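You operate a simulated robot arm through the tools that you are given. There is no shell and no other tool.

The job below is to be done with a simulated robot arm. You get a single attempt, and the scene is never put back.

Task
Wipe the rust off the fat yellow banded tube and oil a strip along its top.
Fine: wipe with the white cloth; oil with the blue cloth, pressed on the oily felt tray; put both back. A coat counts when it lies all over at full strength: go over it till it gets no stronger. What is to be rubbed or washed off counts as gone when no trace of it is left.

Only the result counts: the job must be done as asked and must still hold three seconds after the hand-in. Knocking over, shifting, dropping, spilling or breaking anything else fails it. Flat cloth is picked up by pressing the open fingertips on it (5 to 10 N) and closing them slowly along it; thin cloth reads only 2 to 8 mm in the jaws.

Robot
A 7-joint arm with a two-finger gripper, fixed in place. Base frame: the origin is at the foot of the arm, x ahead of it, y to its left, z up; the work surface is at about z = 0.92. Lengths are in m, angles in rad, forces in N, time in s.
With the tool pointing down near the work surface it reaches from about 0.34 to 0.72 m from the base axis. Its first joint turns from -1.152 to 1.152 rad. Payload 2.45 kg.
The TCP is the grasp point between the finger pads, 0.026 m short of the fingertips. In the tool frame z runs along the fingers and y along their closing line. The gripper opens to 0.096 m. The gripper's body begins 0.069 m behind the TCP.
Orientation is that of the tool frame in the base frame, as a unit quaternion [x, y, z, w]. With the fingers straight down and closing along the base's y, the tool's x points along the base's -x, its y along +y and its z along -z.

Tools
- The arm moves only by the tool servo_tool. Its argument "plan" is a list of rows, each a list of 7 numbers: the shift along the tool's x, y, z in m, then the turn, a rotation vector about the tool's x, y, z in degrees, then the gripper command, from -1 (fully open) to 1 (shut), values between in proportion. In form: [[x, y, z, rx, ry, rz, claw], ...]. A call has 1 to 20 rows; each row shifts and turns the commanded pose from where the row before left it, along the tool's axes as they then stand. A row lasts 0.2 s, in which the tool goes at most 0.05 m and 0.15 rad; a call with a longer step from one row to the next is refused whole, and so is a gripper value outside its range. A pose out of reach is approached as far as the arm can. The call stops where the force on the tool passes 40 N (or 10 N more than at its start, if that is more) or the arm is blocked; 0.2 s more then pass. Each finger halts on what it meets, pressing with about 32 N; the grip force reading is that of the motor and also rises with nothing between the fingers. The clock runs only during rows and for 0.2 s after the last one: add rows that do not move to give the fingers time. The reply holds the time, the measured pose of the TCP, the force on the tool along the base axes, the opening and the grip force, in the units named above and with some noise, with the torque about the TCP (base axes, N m) and any sound that the robot's microphone picked up.
- Cameras (640 x 400 px; columns grow to the right, rows downward): "scene" is fixed at [0.1615, -0.3877, 1.4278]; the picture's right is [0.80, -0.60, 0.00], its down [-0.33, -0.44, -0.84] and it looks along [0.50, 0.67, -0.55] (base axes); focal length 317 px, centre (320, 200). "wrist" rides on the gripper at [0.082, 0.003, -0.098] in the tool frame; the picture's right is [-0.04, 1.00, 0.00], its down [-0.73, -0.03, -0.68] and it looks along [-0.68, -0.03, 0.73] (tool axes); focal length 256 px, centre (320, 200). There is no depth. A picture from a camera that has moved, and an enlarged one, comes with that camera's place and axes in the base frame and with its lens.
- get_image(camera): a new picture of that camera. It takes no simulated time.
- enlarge(camera, box): a new picture of the part [left, top, right, bottom] of that camera's present view, enlarged. It takes no simulated time.
- sign_off(): hands the job in; it is judged then, once.

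Places have to be worked out from the pictures, the camera data and where the tool is seen. Open the gripper and draw the arm clear of the work before you hand the job in, unless the task says otherwise.

The tools are called after ">>>" as name(argument=value, ...) on one line, values as JSON. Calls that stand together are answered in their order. servo_tool: Moves the arm, as the interface text tells. Its arguments: {"type":"object","properties":{"plan":{"type":"array","items":{"type":"array","items":{"type":"number"}}}},"required":["plan"]} The other tools are called the same way: get_image (camera) takes a picture; enlarge (camera, box) takes an enlarged picture of a part of a camera's view; sign_off () hands the job in.

At the start:

```text
t: 0.0
position: [0.3648, 0.0973, 1.1753]
tcp_rot: [0.0, 1.0, 0.0, 0.0]
force: [0.2, -0.4, -0.6]
moment: [0.01, -0.01, 0.0]
grip_width: 0.096
grip_force: 0.1
```

scene: 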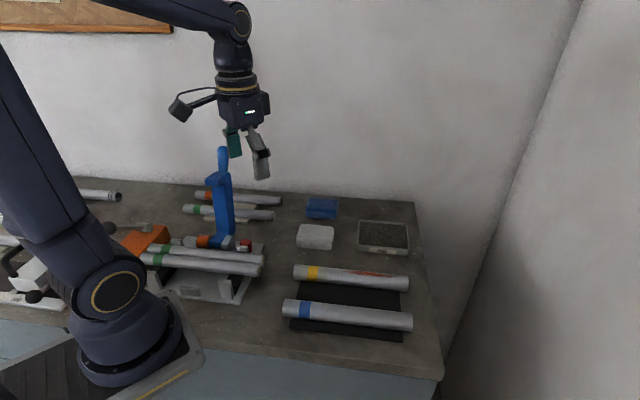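
wrist: 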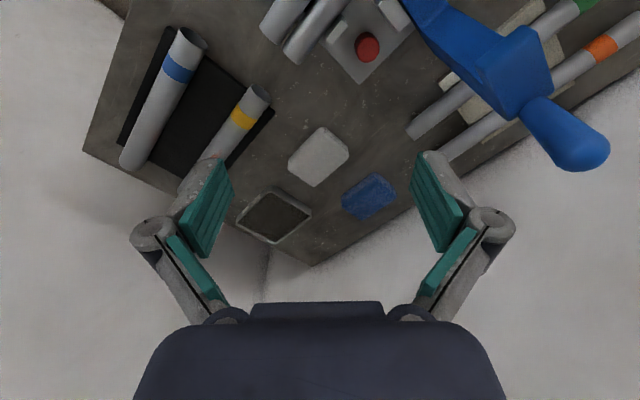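

The pictures show a yellow-banded tube on a dark mat with rust on it, a white cloth, a blue cloth and a felt tray. I'll enlarge these regions to judge their places.

>>> enlarge(camera="scene", box=[270, 180, 450, 350])

>>> enlarge(camera="wrist", box=[80, 0, 420, 270])

>>> enlarge(camera="scene", box=[0, 170, 290, 330])

```text
2.35 times, centred on (360, 265) of scene
camera zoom: at [0.1615, -0.3877, 1.4278], right [0.8, -0.6, 0.0], down [-0.33, -0.44, -0.84], along [0.5, 0.67, -0.55], focal length 746 px, centre (226, 47)
```

zoom: 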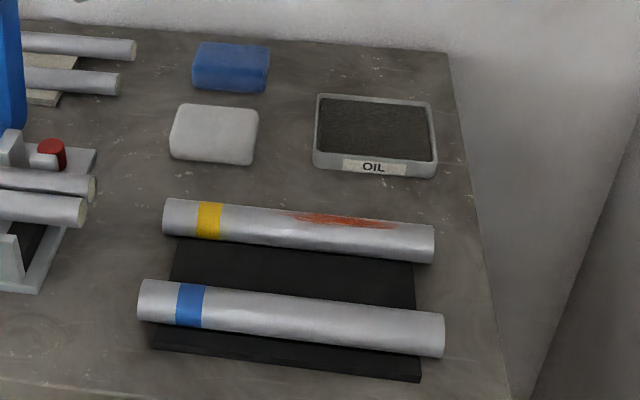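

```text
1.48 times, centred on (250, 135) of wrist
camera zoom: at [0.2827, 0.1013, 1.2731], right [0.04, 1.0, 0.0], down [0.73, -0.03, 0.68], along [0.68, -0.03, -0.73], focal length 379 px, centre (424, 296)
```

zoom: 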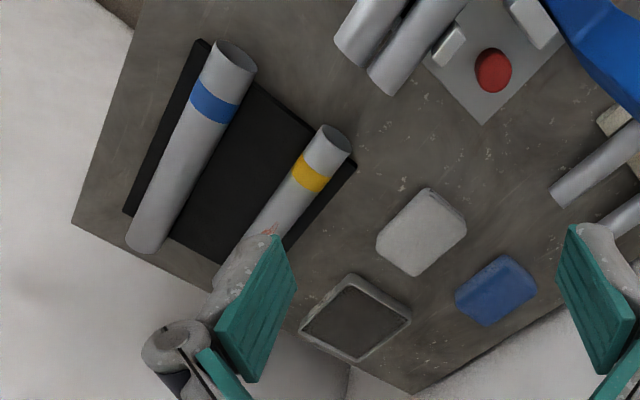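

```text
2.21 times, centred on (145, 250) of scene
camera zoom: at [0.1615, -0.3877, 1.4278], right [0.8, -0.6, 0.0], down [-0.33, -0.44, -0.84], along [0.5, 0.67, -0.55], focal length 700 px, centre (706, 90)
```

zoom: 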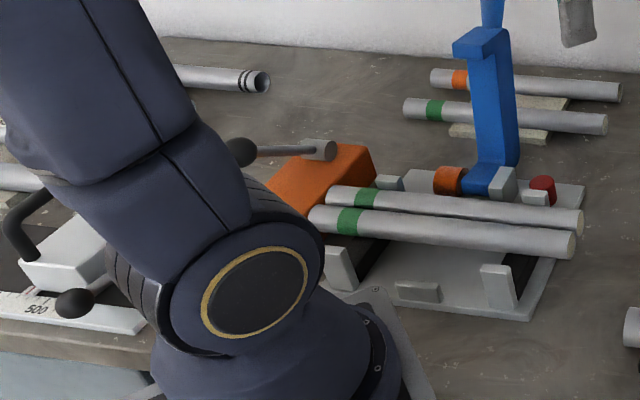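

The white and blue cloths appear to lie near (0.50, 0.09) and (0.59, 0.175), the tray near (0.65, 0.0), and the tube runs from about (0.40, 0.01) to (0.557, -0.143). I move away from the blue lever and ahead, to get a closer wrist view.

>>> servo_tool(plan=[[0, -0.04, 0, 0, 0, 0, -1], [-0.04, 0, 0, 0, 0, 0, -1], [-0.04, 0, 0, 0, 0, 0, -1], [0, 0, 0, 0, 0, 0, -1]])

>>> get_image(camera="wrist")

```text
t: 1.0
position: [0.4449, 0.0561, 1.1781]
tcp_rot: [0.0, 1.0, 0.0, 0.0]
force: [0.1, -0.4, -0.6]
moment: [-0.03, 0.0, 0.01]
grip_width: 0.0959
grip_force: 0.0
```

```text
taken
camera wrist: at [0.3624, 0.0604, 1.2756], right [0.04, 1.0, 0.0], down [0.73, -0.03, 0.68], along [0.68, -0.03, -0.73], focal length 256 px, centre (320, 200)
```

wrist: 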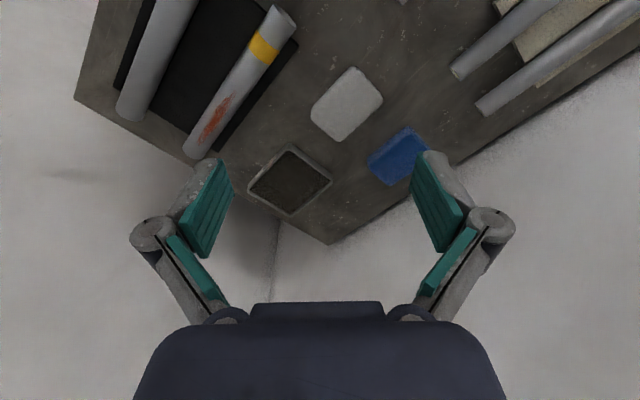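

The wrist view agrees with the scene estimates. I lower the hand for a close look at the white cloth and the tube.

>>> servo_tool(plan=[[0, 0.01, 0.05, 0, 0, 0, -1], [0, 0, 0.05, 0, 0, 0, -1], [0.005, 0, 0.03, 0, 0, 0, -1], [0, 0, 0, 0, 0, 0, -1]])

>>> get_image(camera="wrist")

```text
refused: row 1 steps farther than a row can; nothing moved
```

```text
taken
camera wrist: at [0.3624, 0.0604, 1.2756], right [0.04, 1.0, 0.0], down [0.73, -0.03, 0.68], along [0.68, -0.03, -0.73], focal length 256 px, centre (320, 200)
```

wrist: 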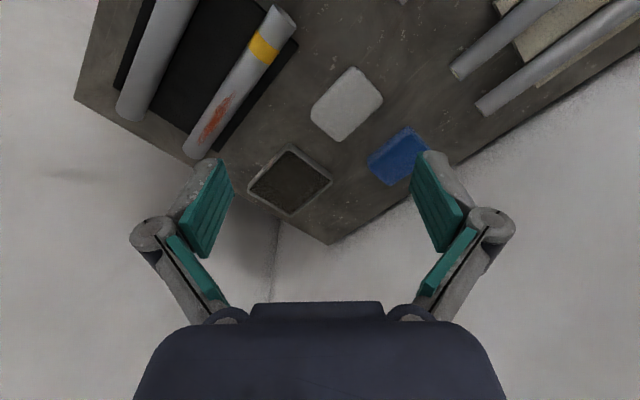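

The first row was slightly too long, so nothing moved. I repeat the descent with shorter steps.

>>> servo_tool(plan=[[0, 0.01, 0.04, 0, 0, 0, -1], [0, 0, 0.045, 0, 0, 0, -1], [0.005, 0, 0.045, 0, 0, 0, -1], [0, 0, 0, 0, 0, 0, -1]])

>>> get_image(camera="wrist")

```text
t: 2.0
position: [0.4421, 0.0659, 1.0437]
tcp_rot: [0.0, 1.0, 0.0, 0.0]
force: [-0.3, -0.5, 0.6]
moment: [-0.01, 0.0, -0.01]
grip_width: 0.0959
grip_force: 0.0
```

```text
taken
camera wrist: at [0.3595, 0.0693, 1.1424], right [0.04, 1.0, 0.0], down [0.73, -0.03, 0.68], along [0.68, -0.03, -0.73], focal length 256 px, centre (320, 200)
```

wrist: 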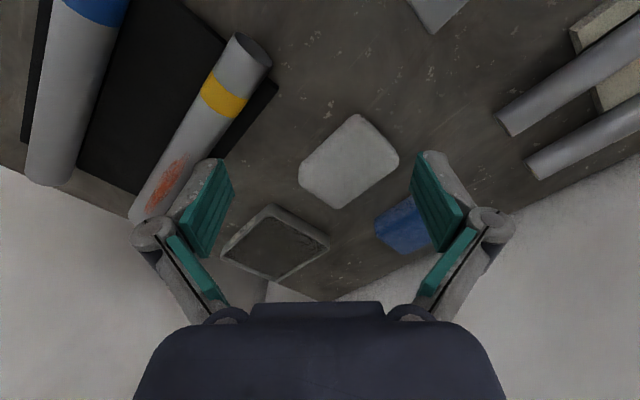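

The white cloth is a rounded pad of about 0.06 × 0.08 m lying parallel to the tube. I enlarge both cameras to judge its thickness.

>>> enlarge(camera="wrist", box=[280, 100, 420, 220])

>>> enlarge(camera="scene", box=[285, 190, 425, 260])

>>> enlarge(camera="scene", box=[275, 255, 425, 345])

>>> enlarge(camera="wrist", box=[20, 0, 300, 240])

```text
3.33 times, centred on (350, 160) of wrist
camera zoom: at [0.3595, 0.0693, 1.1424], right [0.04, 1.0, 0.0], down [0.73, -0.03, 0.68], along [0.68, -0.03, -0.73], focal length 853 px, centre (220, 333)
```

zoom: 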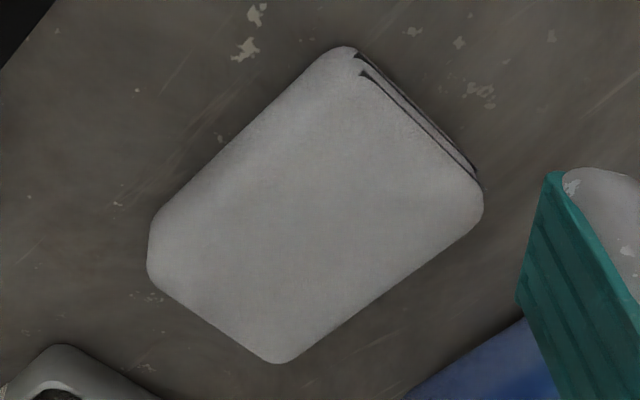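

```text
4.57 times, centred on (355, 225) of scene
camera zoom: at [0.1615, -0.3877, 1.4278], right [0.8, -0.6, 0.0], down [-0.33, -0.44, -0.84], along [0.5, 0.67, -0.55], focal length 1450 px, centre (160, 86)
```

zoom: 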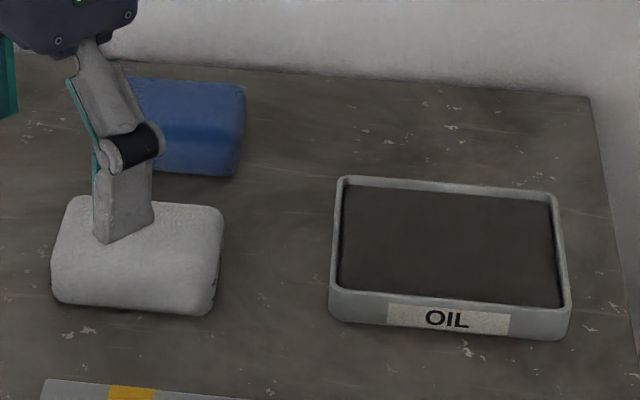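

```text
4.27 times, centred on (350, 300) of scene
camera zoom: at [0.1615, -0.3877, 1.4278], right [0.8, -0.6, 0.0], down [-0.33, -0.44, -0.84], along [0.5, 0.67, -0.55], focal length 1353 px, centre (192, -227)
```

zoom: 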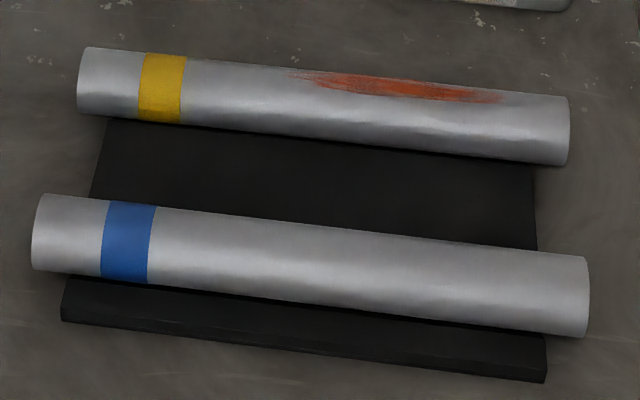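

```text
1.67 times, centred on (160, 120) of wrist
camera zoom: at [0.3595, 0.0693, 1.1424], right [0.04, 1.0, 0.0], down [0.73, -0.03, 0.68], along [0.68, -0.03, -0.73], focal length 427 px, centre (587, 333)
```

zoom: 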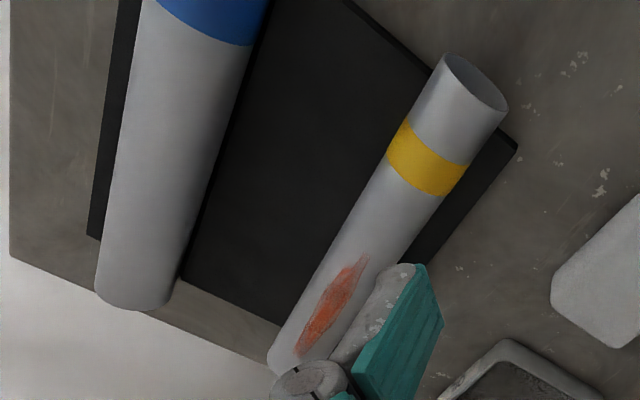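

The pad is about 0.07 × 0.09 m and 2–3 cm thick, centred near (0.507, 0.091), turned 45° like the tube, so I can grip it across its short side and straddle the tube. I move above it and turn the tool 45° so the jaws close across it.

>>> servo_tool(plan=[[-0.04, 0.015, 0, 0, 0, 0, -1], [-0.025, 0.01, 0, 0, 0, 0, -1], [0, 0, 0, 0, 0, 7.5, -1], [0, 0, 0, 0, 0, 7.5, -1], [0, 0, 0, 0, 0, 7.5, -1], [0, 0, 0, 0, 0, 7.5, -1], [0, 0, 0, 0, 0, 7.5, -1], [0, 0, 0, 0, 0, 7.5, -1], [0, 0, 0, 0, 0, 0, -1]])

>>> get_image(camera="wrist")

>>> get_image(camera="scene")

```text
t: 4.0
position: [0.5055, 0.0927, 1.0435]
tcp_rot: [0.384, 0.923, -0.001, 0.0]
force: [0.3, 0.1, 0.0]
moment: [0.01, 0.0, 0.01]
grip_width: 0.0959
grip_force: 0.0
```

```text
taken
camera wrist: at [0.4492, 0.1532, 1.1431], right [0.74, 0.68, 0.0], down [0.5, -0.54, 0.68], along [0.46, -0.5, -0.73], focal length 256 px, centre (320, 200)
```

wrist: 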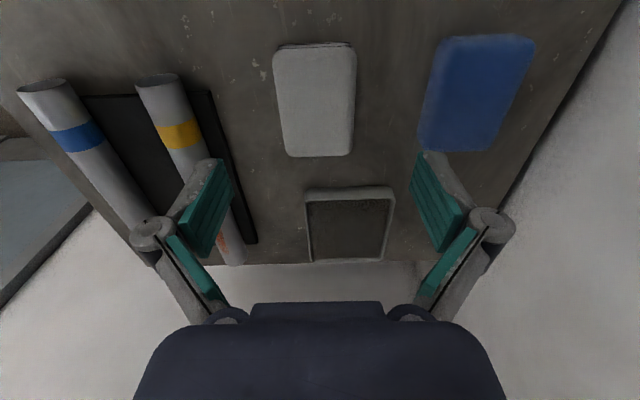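

```text
taken
```

scene: 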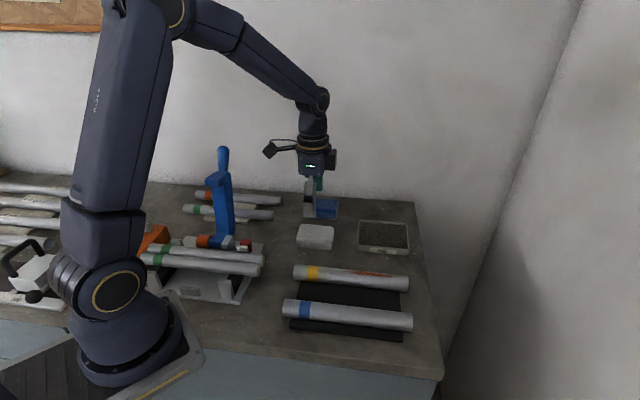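

The jaws now line up with the pad, whose centre I put at (0.508, 0.085). I correct by a few millimetres and descend to z ≈ 0.985 for a check.

>>> servo_tool(plan=[[-0.007, -0.0035, 0.02, 0, 0, 0, -1], [0, 0, 0.02, 0, 0, 0, -1], [0, 0, 0.018, 0, 0, 0, -1], [0, 0, 0, 0, 0, 0, -1]])

>>> get_image(camera="wrist")

>>> enlarge(camera="scene", box=[270, 170, 370, 260])

```text
t: 5.0
position: [0.5068, 0.0847, 0.9857]
tcp_rot: [0.383, 0.924, 0.0, 0.0]
force: [-0.1, 0.1, -0.2]
moment: [0.01, 0.01, -0.01]
grip_width: 0.096
grip_force: 0.1
```

```text
taken
camera wrist: at [0.4515, 0.1456, 1.0842], right [0.73, 0.68, 0.0], down [0.5, -0.54, 0.68], along [0.46, -0.5, -0.73], focal length 256 px, centre (320, 200)
```

wrist: 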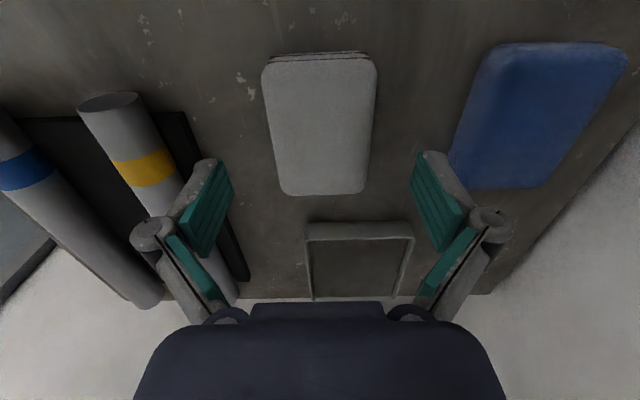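

```text
4.44 times, centred on (320, 215) of scene
camera zoom: at [0.1615, -0.3877, 1.4278], right [0.8, -0.6, 0.0], down [-0.33, -0.44, -0.84], along [0.5, 0.67, -0.55], focal length 1410 px, centre (320, 133)
```

zoom: 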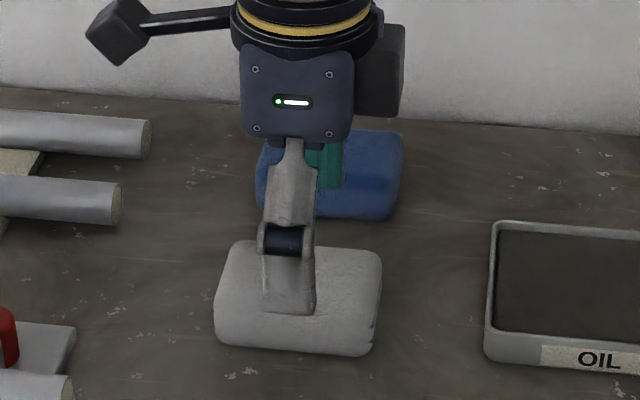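

The pad is centred between the jaws to about 2 mm. I descend so the fingertips reach about the pad's mid-height (z ≈ 0.929), still open.

>>> servo_tool(plan=[[0, 0.002, 0.012, 0, 0, 0, -1], [0, 0, 0.012, 0, 0, 0, -1], [0, 0, 0.006, 0, 0, 0, -1], [0, 0, 0, 0, 0, 0, -1]])

>>> get_image(camera="wrist")

>>> enlarge(camera="scene", box=[270, 170, 370, 260])

```text
t: 6.0
position: [0.5101, 0.086, 0.9558]
tcp_rot: [0.383, 0.924, 0.0, 0.0]
force: [0.4, -0.2, -0.4]
moment: [0.0, 0.02, 0.02]
grip_width: 0.0961
grip_force: 0.1
```

```text
taken
camera wrist: at [0.4534, 0.1465, 1.0542], right [0.73, 0.68, 0.0], down [0.5, -0.54, 0.68], along [0.46, -0.5, -0.73], focal length 256 px, centre (320, 200)
```

wrist: 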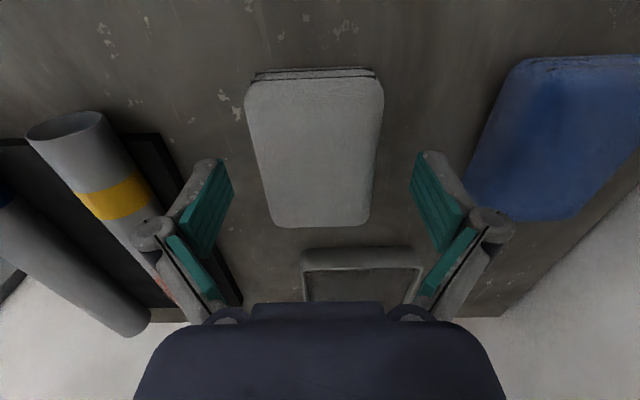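

```text
4.44 times, centred on (320, 215) of scene
camera zoom: at [0.1615, -0.3877, 1.4278], right [0.8, -0.6, 0.0], down [-0.33, -0.44, -0.84], along [0.5, 0.67, -0.55], focal length 1410 px, centre (320, 133)
```

zoom: 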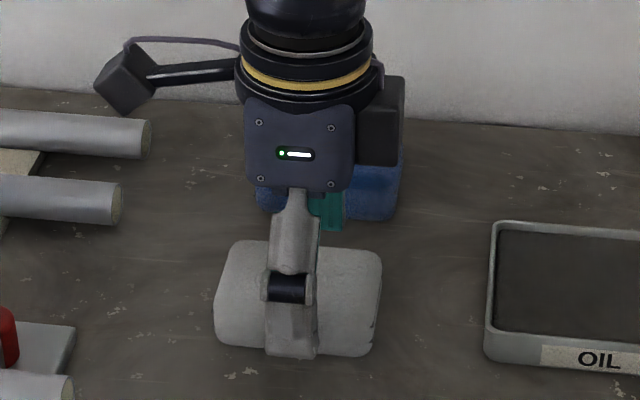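

Both fingertips are outside the pad's sides and clear of the table. I close slowly on it.

>>> servo_tool(plan=[[0, 0, 0, 0, 0, 0, -0.8], [0, 0, 0, 0, 0, 0, -0.65], [0, 0, 0, 0, 0, 0, -0.5], [0, 0, 0, 0, 0, 0, -0.4], [0, 0, 0, 0, 0, 0, -0.3], [0, 0, 0, 0, 0, 0, -0.25], [0, 0, 0, 0, 0, 0, -0.2], [0, 0, 0, 0, 0, 0, -0.15], [0, 0, 0, 0, 0, 0, -0.1], [0, 0, 0, 0, 0, 0, -0.1]])

>>> get_image(camera="wrist")

```text
t: 8.2
position: [0.509, 0.0857, 0.9557]
tcp_rot: [0.382, 0.924, 0.0, -0.001]
force: [-1.4, -0.5, 5.4]
moment: [-0.02, 0.09, 0.01]
grip_width: 0.0588
grip_force: 32.3
```

```text
taken
camera wrist: at [0.4533, 0.1465, 1.0545], right [0.73, 0.68, 0.0], down [0.5, -0.54, 0.68], along [0.46, -0.5, -0.73], focal length 256 px, centre (320, 200)
```

wrist: 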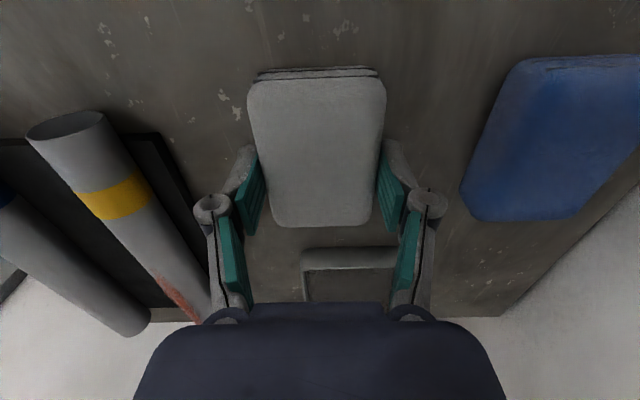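

The jaws hold the pad at 0.0588 m with about 32 N. I lift it gently and check the hold.

>>> servo_tool(plan=[[0, 0, 0, 0, 0, 0, 0.1], [0, 0, -0.01, 0, 0, 0, 0.2], [0, 0, -0.02, 0, 0, 0, 0.2], [0, 0, -0.03, 0, 0, 0, 0.2], [0, 0, -0.03, 0, 0, 0, 0.2], [0, 0, 0, 0, 0, 0, 0.2]])

>>> get_image(camera="wrist")

>>> enlarge(camera="scene", box=[270, 150, 370, 250])

```text
t: 9.6
position: [0.5099, 0.0863, 1.0462]
tcp_rot: [0.383, 0.924, 0.0, 0.001]
force: [-0.7, -0.2, 0.4]
moment: [0.02, 0.02, -0.01]
grip_width: 0.0594
grip_force: 32.2
```

```text
taken
camera wrist: at [0.4529, 0.1462, 1.1459], right [0.73, 0.68, 0.0], down [0.5, -0.54, 0.68], along [0.46, -0.5, -0.73], focal length 256 px, centre (320, 200)
```

wrist: 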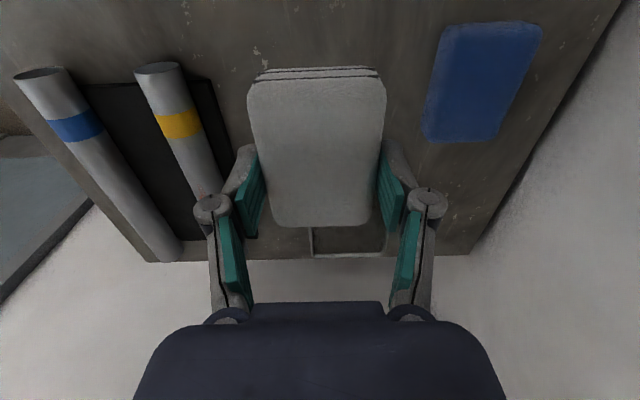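

```text
4.00 times, centred on (320, 200) of scene
camera zoom: at [0.1615, -0.3877, 1.4278], right [0.8, -0.6, 0.0], down [-0.33, -0.44, -0.84], along [0.5, 0.67, -0.55], focal length 1268 px, centre (320, 200)
```

zoom: 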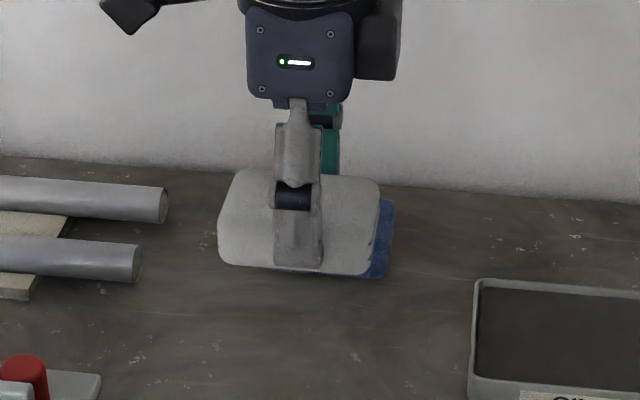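

The pad is held firmly, with its bottom about 36 mm below the TCP. I now move sideways to view the rust on the tube from close by before wiping.

>>> servo_tool(plan=[[-0.032, -0.0096, 0, 0, 0, 0, 0.2], [-0.032, -0.0096, 0, 0, 0, 0, 0.2], [-0.032, -0.0096, 0, 0, 0, 0, 0.2], [-0.032, -0.0096, 0, 0, 0, 0, 0.2], [0, 0, 0, 0, 0, 0, 0.2]])

>>> get_image(camera="wrist")

>>> enlarge(camera="wrist", box=[60, 20, 260, 220])

```text
t: 10.8
position: [0.574, -0.0309, 1.046]
tcp_rot: [0.383, 0.924, 0.001, 0.0]
force: [-0.4, -0.4, -1.0]
moment: [0.02, 0.0, 0.01]
grip_width: 0.059
grip_force: 32.0
```

```text
taken
camera wrist: at [0.5175, 0.0296, 1.145], right [0.74, 0.68, 0.0], down [0.5, -0.54, 0.68], along [0.46, -0.5, -0.73], focal length 256 px, centre (320, 200)
```

wrist: 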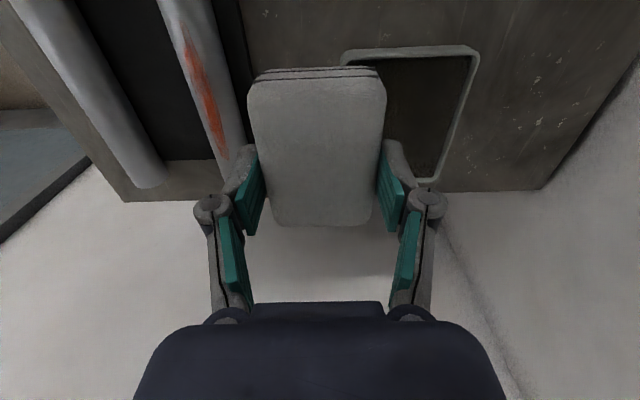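

```text
2.00 times, centred on (160, 120) of wrist
camera zoom: at [0.5175, 0.0296, 1.145], right [0.74, 0.68, 0.0], down [0.5, -0.54, 0.68], along [0.46, -0.5, -0.73], focal length 512 px, centre (640, 360)
```

zoom: 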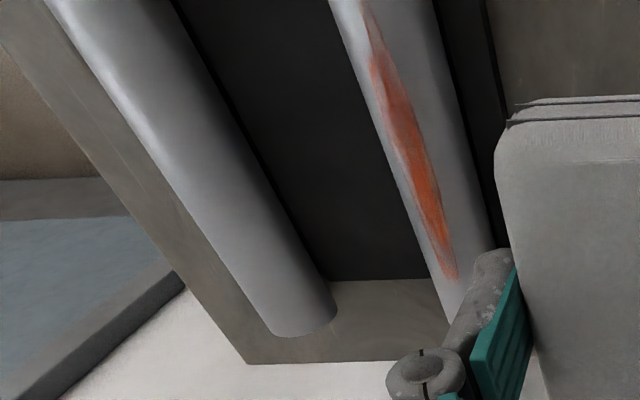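

The rust is a spindle-shaped patch on the tube's top, around (0.508, -0.083), and the tube axis lies along the 45° direction. I move the pad over the middle of the rust and down to just above it.

>>> servo_tool(plan=[[0.005, -0.042, 0, 0, 0, 0, 0.2], [0.005, -0.042, 0, 0, 0, 0, 0.2], [0, 0, 0.02, 0, 0, 0, 0.2], [0, 0, 0.015, 0, 0, 0, 0.2], [0, 0, 0, 0, 0, 0, 0.2]])

>>> get_image(camera="wrist")

>>> enlarge(camera="scene", box=[280, 190, 430, 350])

```text
t: 12.0
position: [0.507, -0.0836, 1.0119]
tcp_rot: [0.382, 0.924, 0.0, -0.001]
force: [0.9, 0.1, -0.4]
moment: [0.02, 0.01, 0.01]
grip_width: 0.0589
grip_force: 32.1
```

```text
taken
camera wrist: at [0.4499, -0.0225, 1.1102], right [0.73, 0.68, 0.0], down [0.5, -0.54, 0.68], along [0.46, -0.5, -0.73], focal length 256 px, centre (320, 200)
```

wrist: 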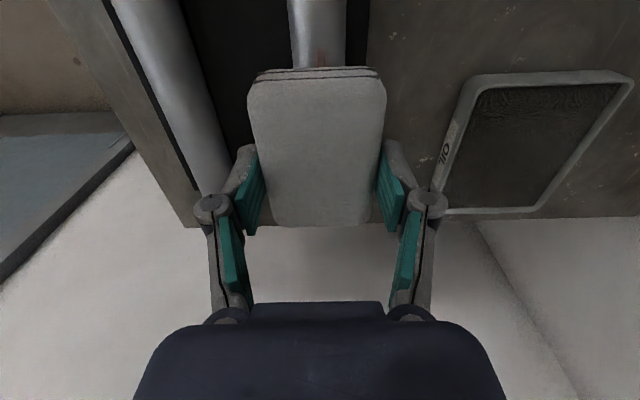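

```text
2.50 times, centred on (355, 270) of scene
camera zoom: at [0.1615, -0.3877, 1.4278], right [0.8, -0.6, 0.0], down [-0.33, -0.44, -0.84], along [0.5, 0.67, -0.55], focal length 793 px, centre (232, 25)
```

zoom: 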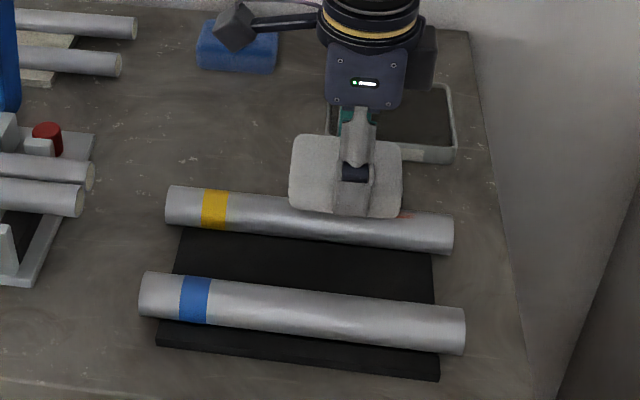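

The pad is centred over the tube (w ≈ 0.300 both by view and reading). I lower it slowly toward contact.

>>> servo_tool(plan=[[0, 0, 0.005, 0, 0, 0, 0.2], [0, 0, 0.005, 0, 0, 0, 0.2], [0, 0, 0.003, 0, 0, 0, 0.2], [0, 0, 0.002, 0, 0, 0, 0.2]])

```text
t: 13.0
position: [0.5059, -0.0836, 0.9959]
tcp_rot: [0.383, 0.924, 0.001, 0.0]
force: [0.4, 0.1, -0.6]
moment: [0.0, -0.02, 0.01]
grip_width: 0.0588
grip_force: 31.9
```

No contact yet at z = 0.996. I go on down in 1 mm steps.

>>> servo_tool(plan=[[0, 0, 0.001, 0, 0, 0, 0.2], [0, 0, 0.001, 0, 0, 0, 0.2], [0, 0, 0.001, 0, 0, 0, 0.2]])

```text
t: 13.8
position: [0.5049, -0.0837, 0.9938]
tcp_rot: [0.382, 0.924, -0.001, 0.0]
force: [-0.9, -0.4, -0.7]
moment: [0.03, 0.01, -0.01]
grip_width: 0.0589
grip_force: 31.6
```

Still no contact; I continue downward.

>>> servo_tool(plan=[[0, 0, 0.001, 0, 0, 0, 0.2], [0, 0, 0.001, 0, 0, 0, 0.2], [0, 0, 0.001, 0, 0, 0, 0.2]])

>>> enlarge(camera="scene", box=[330, 230, 420, 300])

```text
t: 14.6
position: [0.5065, -0.0838, 0.991]
tcp_rot: [0.382, 0.924, 0.0, 0.0]
force: [0.4, 0.2, 0.3]
moment: [0.03, 0.01, -0.01]
grip_width: 0.0589
grip_force: 32.4
```

```text
5.71 times, centred on (375, 265) of scene
camera zoom: at [0.1615, -0.3877, 1.4278], right [0.8, -0.6, 0.0], down [-0.33, -0.44, -0.84], along [0.5, 0.67, -0.55], focal length 1812 px, centre (6, -171)
```

zoom: 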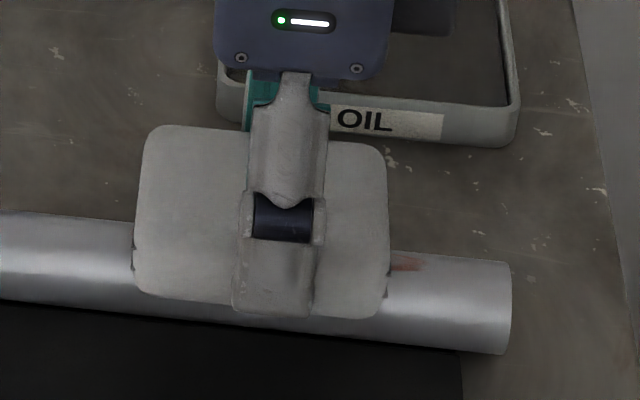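

It is visibly close to the tube now. I keep stepping down 1 mm at a time.

>>> servo_tool(plan=[[0, 0, 0.001, 0, 0, 0, 0.2], [0, 0, 0.001, 0, 0, 0, 0.2], [0, 0, 0, 0, 0, 0, 0.2]])

```text
t: 15.4
position: [0.5053, -0.085, 0.9901]
tcp_rot: [0.383, 0.924, 0.0, 0.003]
force: [-2.1, 1.9, 30.8]
moment: [0.24, 0.2, -0.01]
grip_width: 0.0591
grip_force: 31.9
```

Contact is stiff: 31 N appeared within 2 mm. I ease back about 1 mm to get a moderate wiping force.

>>> servo_tool(plan=[[0, 0, -0.0012, 0, 0, 0, 0.2], [0, 0, 0, 0, 0, 0, 0.2]])

```text
t: 16.0
position: [0.5059, -0.0842, 0.9892]
tcp_rot: [0.383, 0.924, 0.001, 0.002]
force: [2.8, -1.8, 26.0]
moment: [0.01, -0.15, 0.0]
grip_width: 0.059
grip_force: 31.8
```

Still 26 N, so the commanded pose is several millimetres deep. I ease back a further 3 mm.

>>> servo_tool(plan=[[0, 0, -0.0015, 0, 0, 0, 0.2], [0, 0, -0.0015, 0, 0, 0, 0.2], [0, 0, 0, 0, 0, 0, 0.2]])

```text
t: 16.8
position: [0.5048, -0.0834, 0.9921]
tcp_rot: [0.383, 0.924, -0.001, -0.002]
force: [0.6, 0.8, -0.4]
moment: [-0.01, -0.03, -0.02]
grip_width: 0.0588
grip_force: 31.7
```

Contact is released. I step down again by 1 mm with a pause to find the light-contact height.

>>> servo_tool(plan=[[0, 0, 0.001, 0, 0, 0, 0.2], [0, 0, 0, 0, 0, 0, 0.2], [0, 0, 0, 0, 0, 0, 0.2]])

```text
t: 17.6
position: [0.5057, -0.0839, 0.9924]
tcp_rot: [0.383, 0.924, 0.0, 0.0]
force: [0.6, 0.0, -0.4]
moment: [-0.03, 0.02, -0.02]
grip_width: 0.059
grip_force: 31.8
```

Still free; another 1 mm with a pause.

>>> servo_tool(plan=[[0, 0, 0.001, 0, 0, 0, 0.2], [0, 0, 0, 0, 0, 0, 0.2], [0, 0, 0, 0, 0, 0, 0.2]])

```text
t: 18.4
position: [0.5053, -0.0825, 0.9905]
tcp_rot: [0.383, 0.924, 0.0, 0.0]
force: [-1.1, -0.8, -0.6]
moment: [-0.01, -0.03, 0.0]
grip_width: 0.059
grip_force: 31.8
```

Still no force; I take a half-millimetre step.

>>> servo_tool(plan=[[0, 0, 0.0005, 0, 0, 0, 0.2], [0, 0, 0, 0, 0, 0, 0.2], [0, 0, 0, 0, 0, 0, 0.2]])

```text
t: 19.2
position: [0.5057, -0.0835, 0.99]
tcp_rot: [0.383, 0.924, 0.0, 0.0]
force: [0.2, -0.3, -0.5]
moment: [-0.01, 0.04, 0.01]
grip_width: 0.059
grip_force: 31.7
```

No contact yet; another half-millimetre.

>>> servo_tool(plan=[[0, 0, 0.0005, 0, 0, 0, 0.2], [0, 0, 0, 0, 0, 0, 0.2]])

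```text
t: 19.8
position: [0.5057, -0.0828, 0.9898]
tcp_rot: [0.382, 0.924, 0.001, 0.0]
force: [-0.4, -0.4, 2.5]
moment: [-0.1, -0.06, -0.04]
grip_width: 0.0591
grip_force: 32.3
```

Light contact (2.5 N) now. I press 0.3 mm more and begin rubbing along the tube axis.

>>> servo_tool(plan=[[0, 0, 0.0003, 0, 0, 0, 0.2], [0.01, 0, 0, 0, 0, 0, 0.2], [0.015, 0, 0, 0, 0, 0, 0.2], [0.01, 0, 0, 0, 0, 0, 0.2], [-0.01, 0, 0, 0, 0, 0, 0.2], [-0.015, 0, 0, 0, 0, 0, 0.2], [-0.01, 0, 0, 0, 0, 0, 0.2]])

```text
t: 21.4
position: [0.5048, -0.0817, 0.9902]
tcp_rot: [0.383, 0.924, 0.0, -0.002]
force: [-0.8, 0.2, 0.0]
moment: [0.02, -0.01, -0.01]
grip_width: 0.059
grip_force: 32.0
```

The force reads zero after the stroke, so contact was marginal. I press a little deeper and check.

>>> servo_tool(plan=[[0, 0, 0.0005, 0, 0, 0, 0.2], [0, 0, 0, 0, 0, 0, 0.2]])

```text
t: 22.0
position: [0.5062, -0.0819, 0.9886]
tcp_rot: [0.383, 0.924, 0.0, 0.001]
force: [0.8, 0.6, 7.5]
moment: [0.02, 0.0, -0.03]
grip_width: 0.0588
grip_force: 32.2
```

Now 7.5 N. I rub forward along the tube and read the force at the far end.

>>> servo_tool(plan=[[-0.012, 0, 0, 0, 0, 0, 0.2], [-0.012, 0, 0, 0, 0, 0, 0.2], [-0.012, 0, 0, 0, 0, 0, 0.2]])

>>> servo_tool(plan=[[0.012, 0, 0, 0, 0, 0, 0.2], [0.012, 0, 0, 0, 0, 0, 0.2], [0.012, 0, 0, 0, 0, 0, 0.2], [0.012, 0, 0, 0, 0, 0, 0.2], [0.012, 0, 0, 0, 0, 0, 0.2], [0.012, 0, 0, 0, 0, 0, 0.2]])

>>> enlarge(camera="scene", box=[280, 240, 430, 310])

```text
t: 22.8
position: [0.5311, -0.1084, 0.9899]
tcp_rot: [0.383, 0.924, -0.001, 0.001]
force: [-2.9, 4.0, 7.8]
moment: [0.05, 0.02, 0.0]
grip_width: 0.0592
grip_force: 32.0
```

```text
t: 24.2
position: [0.479, -0.0586, 0.9892]
tcp_rot: [0.383, 0.924, 0.0, 0.002]
force: [4.9, -5.1, 15.5]
moment: [-0.11, -0.23, -0.03]
grip_width: 0.0589
grip_force: 31.5
```

```text
4.27 times, centred on (355, 275) of scene
camera zoom: at [0.1614, -0.3878, 1.4278], right [0.8, -0.6, 0.0], down [-0.33, -0.44, -0.84], along [0.5, 0.67, -0.55], focal length 1353 px, centre (171, -120)
```

zoom: 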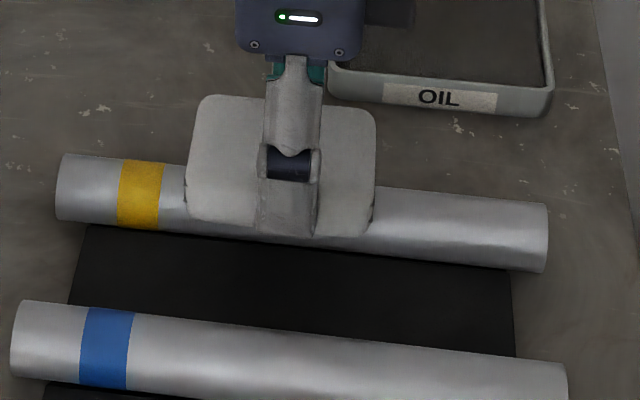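

Friction shows the pad is rubbing and the rust right of the pad already looks gone. I do two more full strokes along the rust length.

>>> servo_tool(plan=[[-0.014, 0, 0, 0, 0, 0, 0.2], [-0.014, 0, 0, 0, 0, 0, 0.2], [-0.014, 0, 0, 0, 0, 0, 0.2], [-0.014, 0, 0, 0, 0, 0, 0.2], [-0.014, 0, 0, 0, 0, 0, 0.2], [-0.01, 0, 0, 0, 0, 0, 0.2], [0.014, 0, 0, 0, 0, 0, 0.2], [0.014, 0, 0, 0, 0, 0, 0.2], [0.014, 0, 0, 0, 0, 0, 0.2], [0.014, 0, 0, 0, 0, 0, 0.2], [0.014, 0, 0, 0, 0, 0, 0.2], [0.014, 0, 0, 0, 0, 0, 0.2]])

>>> servo_tool(plan=[[-0.014, 0, 0, 0, 0, 0, 0.2], [-0.014, 0, 0, 0, 0, 0, 0.2], [-0.014, 0, 0, 0, 0, 0, 0.2], [-0.014, 0, 0, 0, 0, 0, 0.2], [-0.014, 0, 0, 0, 0, 0, 0.2], [-0.01, 0, 0, 0, 0, 0, 0.2], [0, 0, 0, 0, 0, 0, 0.2]])

```text
t: 26.8
position: [0.4754, -0.0543, 0.9887]
tcp_rot: [0.382, 0.924, 0.001, 0.0]
force: [1.6, -0.6, 3.1]
moment: [0.01, 0.01, -0.01]
grip_width: 0.0593
grip_force: 32.4
```

```text
t: 28.4
position: [0.5366, -0.1126, 0.9888]
tcp_rot: [0.383, 0.924, 0.0, 0.0]
force: [0.2, 0.3, 0.4]
moment: [-0.04, 0.0, 0.0]
grip_width: 0.0592
grip_force: 31.6
```

I lift off and go to the same side viewpoint as before to inspect the tube from both cameras.

>>> servo_tool(plan=[[0, 0, -0.02, 0, 0, 0, 0.2], [0, 0, -0.037, 0, 0, 0, 0.2], [0, 0.045, 0, 0, 0, 0, 0.2], [0, 0.045, 0, 0, 0, 0, 0.2], [0.01, 0, 0, 0, 0, 0, 0.2], [0, 0, 0, 0, 0, 0, 0.2]])

>>> enlarge(camera="wrist", box=[60, 0, 260, 200])

>>> enlarge(camera="scene", box=[280, 240, 430, 310])

```text
t: 29.8
position: [0.5908, -0.04, 1.0446]
tcp_rot: [0.383, 0.924, 0.0, 0.0]
force: [-0.8, -0.4, -1.2]
moment: [-0.01, -0.02, 0.03]
grip_width: 0.0589
grip_force: 31.7
```

```text
2.00 times, centred on (160, 100) of wrist
camera zoom: at [0.5341, 0.021, 1.1429], right [0.73, 0.68, 0.0], down [0.5, -0.54, 0.68], along [0.46, -0.5, -0.73], focal length 512 px, centre (640, 400)
```

zoom: 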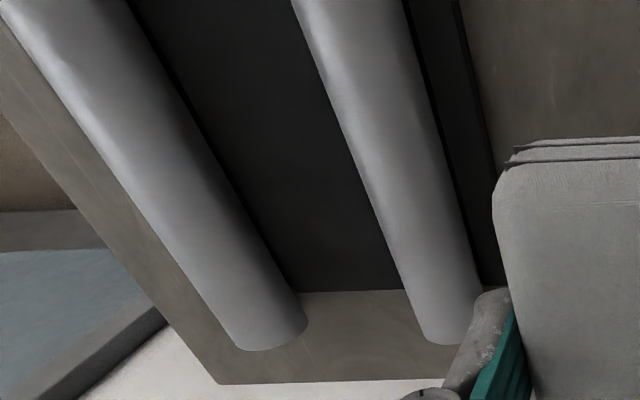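

```text
4.27 times, centred on (355, 275) of scene
camera zoom: at [0.1616, -0.3877, 1.4278], right [0.8, -0.6, 0.0], down [-0.33, -0.44, -0.84], along [0.5, 0.67, -0.55], focal length 1353 px, centre (171, -120)
```

zoom: 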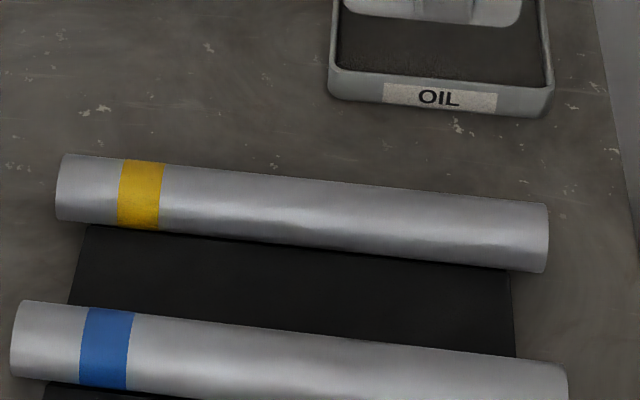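

The rust seems gone in both views. I move back along the tube to see the remaining stretch (from the band to mid-tube) for faint traces.

>>> servo_tool(plan=[[0.04, 0, 0, 0, 0, 0, 0.2], [0.04, 0, 0, 0, 0, 0, 0.2], [0, 0, 0, 0, 0, 0, 0.2]])

>>> enlarge(camera="wrist", box=[100, 0, 250, 100])

>>> enlarge(camera="wrist", box=[140, 80, 250, 180])

>>> enlarge(camera="scene", box=[330, 255, 420, 305])

```text
t: 30.6
position: [0.5331, 0.0154, 1.0453]
tcp_rot: [0.382, 0.924, 0.0, 0.0]
force: [-0.4, 0.4, -1.4]
moment: [0.01, 0.04, -0.02]
grip_width: 0.0588
grip_force: 32.1
```

```text
4.00 times, centred on (175, 50) of wrist
camera zoom: at [0.4764, 0.0766, 1.1436], right [0.73, 0.68, 0.0], down [0.5, -0.54, 0.68], along [0.46, -0.5, -0.73], focal length 1024 px, centre (900, 800)
```

zoom: 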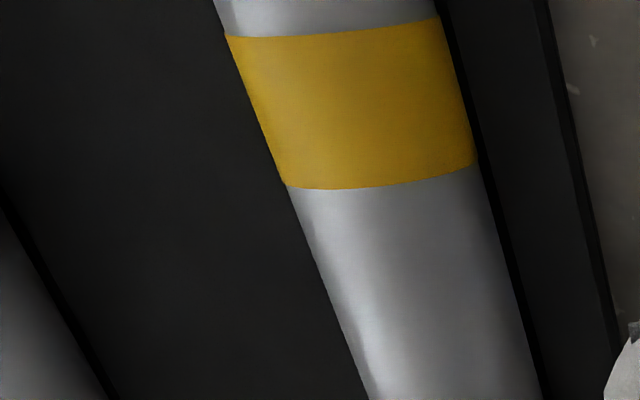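

```text
4.00 times, centred on (195, 130) of wrist
camera zoom: at [0.4764, 0.0766, 1.1436], right [0.73, 0.68, 0.0], down [0.5, -0.54, 0.68], along [0.46, -0.5, -0.73], focal length 1024 px, centre (820, 480)
```

zoom: 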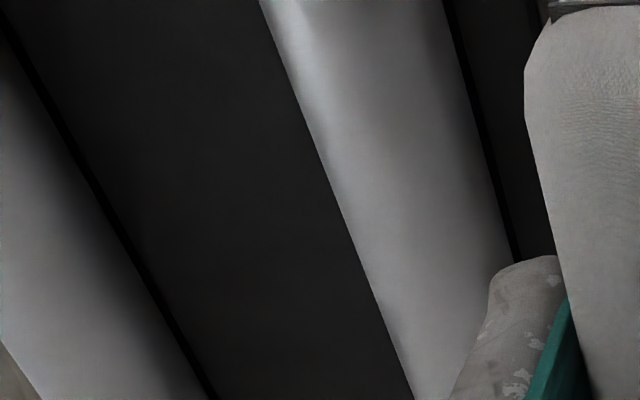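

```text
7.11 times, centred on (375, 280) of scene
camera zoom: at [0.1615, -0.3877, 1.4278], right [0.8, -0.6, 0.0], down [-0.33, -0.44, -0.84], along [0.5, 0.67, -0.55], focal length 2255 px, centre (-71, -369)
```

zoom: 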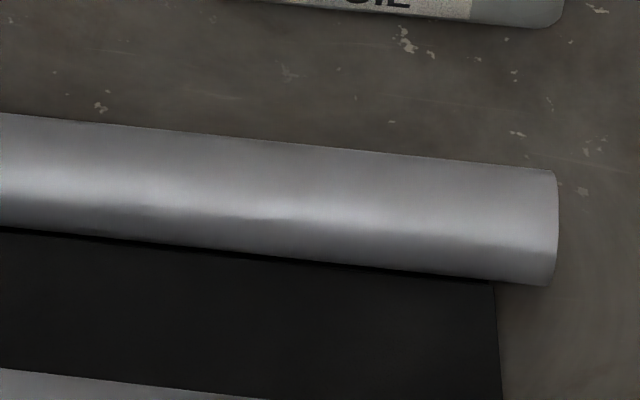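

No rust trace is visible. For safety I'll make one more firm pass before oiling; I return over the tube and lower to just above the former contact height.

>>> servo_tool(plan=[[-0.005, -0.044, 0, 0, 0, 0, 0.2], [-0.005, -0.044, 0, 0, 0, 0, 0.2], [0, 0, 0.03, 0, 0, 0, 0.2], [0, 0, 0.02, 0, 0, 0, 0.2], [0, 0, 0.005, 0, 0, 0, 0.2], [0, 0, 0.002, 0, 0, 0, 0.2], [0, 0, 0, 0, 0, 0, 0.2]])

```text
t: 32.2
position: [0.4794, -0.0543, 0.9889]
tcp_rot: [0.383, 0.924, 0.0, 0.001]
force: [0.0, 0.4, 0.3]
moment: [0.02, 0.0, 0.0]
grip_width: 0.0591
grip_force: 31.6
```

No contact force yet at the former height; I press 0.5 mm more.

>>> servo_tool(plan=[[0, 0, 0.0005, 0, 0, 0, 0.2], [0, 0, 0, 0, 0, 0, 0.2]])

```text
t: 32.8
position: [0.4783, -0.054, 0.9888]
tcp_rot: [0.383, 0.924, 0.0, 0.001]
force: [-0.2, 0.3, -0.6]
moment: [-0.04, 0.01, -0.01]
grip_width: 0.059
grip_force: 32.3
```

Still free; another 0.5 mm.

>>> servo_tool(plan=[[0, 0, 0.0005, 0, 0, 0, 0.2], [0, 0, 0, 0, 0, 0, 0.2]])

```text
t: 33.4
position: [0.4793, -0.0535, 0.9886]
tcp_rot: [0.383, 0.924, 0.001, 0.001]
force: [0.3, 0.8, 9.5]
moment: [0.13, 0.16, 0.03]
grip_width: 0.0589
grip_force: 32.5
```

9.5 N: a good rubbing force. I stroke along the rust length and back, twice.

>>> servo_tool(plan=[[-0.014, 0, 0, 0, 0, 0, 0.2], [-0.014, 0, 0, 0, 0, 0, 0.2], [-0.014, 0, 0, 0, 0, 0, 0.2], [-0.014, 0, 0, 0, 0, 0, 0.2], [-0.014, 0, 0, 0, 0, 0, 0.2], [-0.014, 0, 0, 0, 0, 0, 0.2]])

>>> servo_tool(plan=[[0.014, 0, 0, 0, 0, 0, 0.2], [0.014, 0, 0, 0, 0, 0, 0.2], [0.014, 0, 0, 0, 0, 0, 0.2], [0.014, 0, 0, 0, 0, 0, 0.2], [0.014, 0, 0, 0, 0, 0, 0.2], [0.014, 0, 0, 0, 0, 0, 0.2]])

```text
t: 34.8
position: [0.5387, -0.1144, 0.9874]
tcp_rot: [0.383, 0.924, -0.001, 0.0]
force: [-5.6, 4.8, 13.7]
moment: [0.05, 0.09, -0.04]
grip_width: 0.0592
grip_force: 31.7
```

```text
t: 36.2
position: [0.4784, -0.0544, 0.9869]
tcp_rot: [0.382, 0.924, 0.0, 0.001]
force: [0.4, -0.1, 1.8]
moment: [-0.05, -0.07, 0.02]
grip_width: 0.0589
grip_force: 32.3
```

The second pass went at 2–14 N. I lift off, and check the tube again from the scene and wrist cameras.

>>> servo_tool(plan=[[0, 0, -0.02, 0, 0, 0, 0.2], [0, 0, -0.04, 0, 0, 0, 0.2], [0, 0.04, 0, 0, 0, 0, 0.2], [0, 0.041, 0, 0, 0, 0, 0.2], [0, 0, 0, 0, 0, 0, 0.2]])

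>>> enlarge(camera="wrist", box=[100, 0, 260, 180])

>>> enlarge(camera="scene", box=[285, 245, 425, 315])

```text
t: 37.4
position: [0.5368, 0.0057, 1.0475]
tcp_rot: [0.383, 0.924, -0.001, 0.0]
force: [-1.0, 0.2, -0.2]
moment: [0.01, -0.03, 0.0]
grip_width: 0.0586
grip_force: 32.4
```

```text
2.22 times, centred on (180, 90) of wrist
camera zoom: at [0.4805, 0.0659, 1.1468], right [0.73, 0.68, 0.0], down [0.5, -0.54, 0.68], along [0.46, -0.5, -0.73], focal length 569 px, centre (631, 444)
```

zoom: 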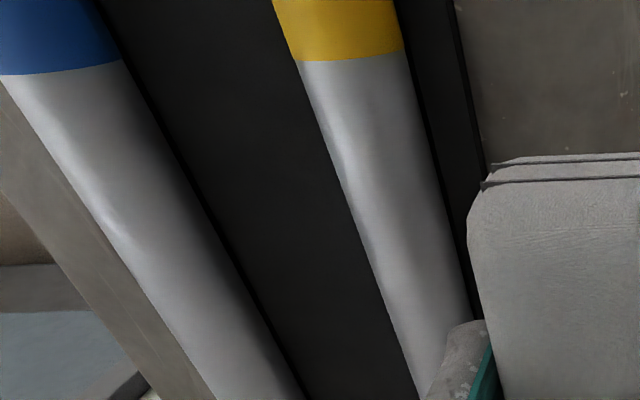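

```text
4.57 times, centred on (355, 280) of scene
camera zoom: at [0.1616, -0.3877, 1.4278], right [0.8, -0.6, 0.0], down [-0.33, -0.44, -0.84], along [0.5, 0.67, -0.55], focal length 1450 px, centre (160, -166)
```

zoom: 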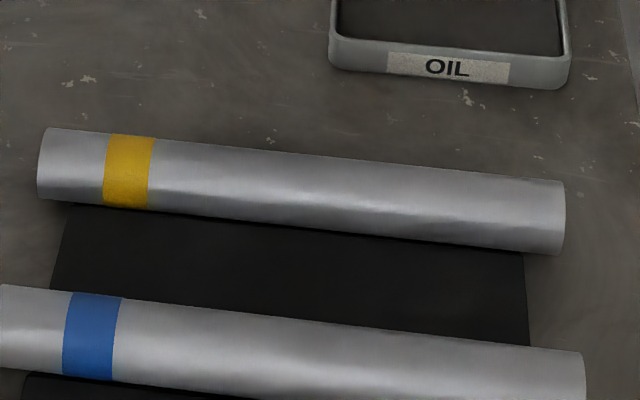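

The tube is clean all along. I carry the white cloth back over its original place (0.5095, 0.086) and lower it.

>>> servo_tool(plan=[[0.038, 0.0188, 0, 0, 0, 0, 0.2], [0.038, 0.0188, 0, 0, 0, 0, 0.2], [0, 0, 0.04, 0, 0, 0, 0.2], [0, 0, 0.03, 0, 0, 0, 0.2], [0, 0, 0.014, 0, 0, 0, 0.2], [0, 0, 0, 0, 0, 0, 0.2]])

>>> get_image(camera="wrist")

```text
t: 38.8
position: [0.5089, 0.0818, 0.9656]
tcp_rot: [0.383, 0.924, 0.0, 0.001]
force: [0.6, -1.8, -0.1]
moment: [-0.01, 0.01, -0.02]
grip_width: 0.0588
grip_force: 32.1
```

```text
taken
camera wrist: at [0.4531, 0.1423, 1.0638], right [0.73, 0.68, 0.0], down [0.5, -0.54, 0.68], along [0.46, -0.5, -0.73], focal length 256 px, centre (320, 200)
```

wrist: 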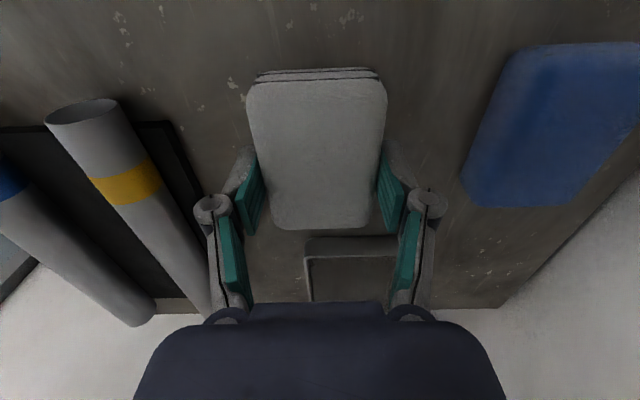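

I correct by about 3 mm sideways and lower slowly to the table.

>>> servo_tool(plan=[[0.002, 0.003, 0.004, 0, 0, 0, 0.2], [0, 0, 0.004, 0, 0, 0, 0.2], [0, 0, 0.001, 0, 0, 0, 0.2], [0, 0, 0, 0, 0, 0, 0.2]])

```text
t: 39.8
position: [0.5087, 0.0888, 0.9539]
tcp_rot: [0.383, 0.924, 0.0, 0.001]
force: [0.3, -0.2, -0.3]
moment: [0.01, 0.0, 0.01]
grip_width: 0.0587
grip_force: 31.6
```

No contact yet; I lower in 1 mm steps.

>>> servo_tool(plan=[[0, 0, 0.001, 0, 0, 0, 0.2], [0, 0, 0, 0, 0, 0, 0.2]])

```text
t: 40.4
position: [0.5097, 0.0879, 0.9539]
tcp_rot: [0.382, 0.924, 0.0, 0.0]
force: [-2.5, 1.5, 9.3]
moment: [-0.15, 0.13, -0.02]
grip_width: 0.0591
grip_force: 31.6
```

The cloth rests on the table (9 N). I ease off a little and open the jaws, then raise.

>>> servo_tool(plan=[[0, 0, -0.0004, 0, 0, 0, 0.2], [0, 0, 0, 0, 0, 0, -0.1], [0, 0, 0, 0, 0, 0, -0.25], [0, 0, 0, 0, 0, 0, -0.4], [0, 0, 0, 0, 0, 0, -0.6], [0, 0, 0, 0, 0, 0, -0.8], [0, 0, 0, 0, 0, 0, -1], [0, 0, 0, 0, 0, 0, -1]])

>>> get_image(camera="wrist")

```text
t: 42.2
position: [0.5103, 0.0861, 0.9546]
tcp_rot: [0.383, 0.924, -0.001, 0.0]
force: [0.3, -0.8, 0.1]
moment: [0.03, 0.02, -0.01]
grip_width: 0.096
grip_force: 0.0
```

```text
taken
camera wrist: at [0.4539, 0.1473, 1.0532], right [0.73, 0.68, 0.0], down [0.5, -0.54, 0.68], along [0.46, -0.5, -0.73], focal length 256 px, centre (320, 200)
```

wrist: 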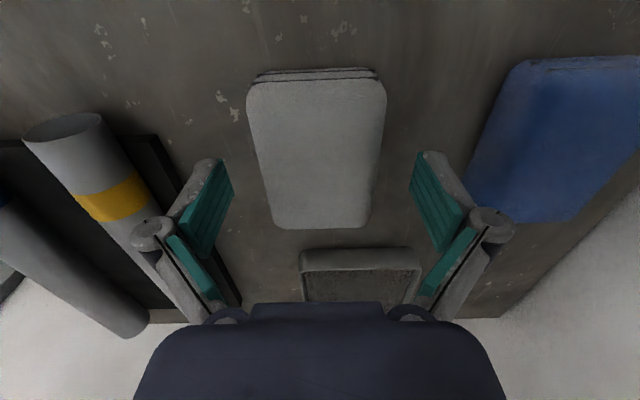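

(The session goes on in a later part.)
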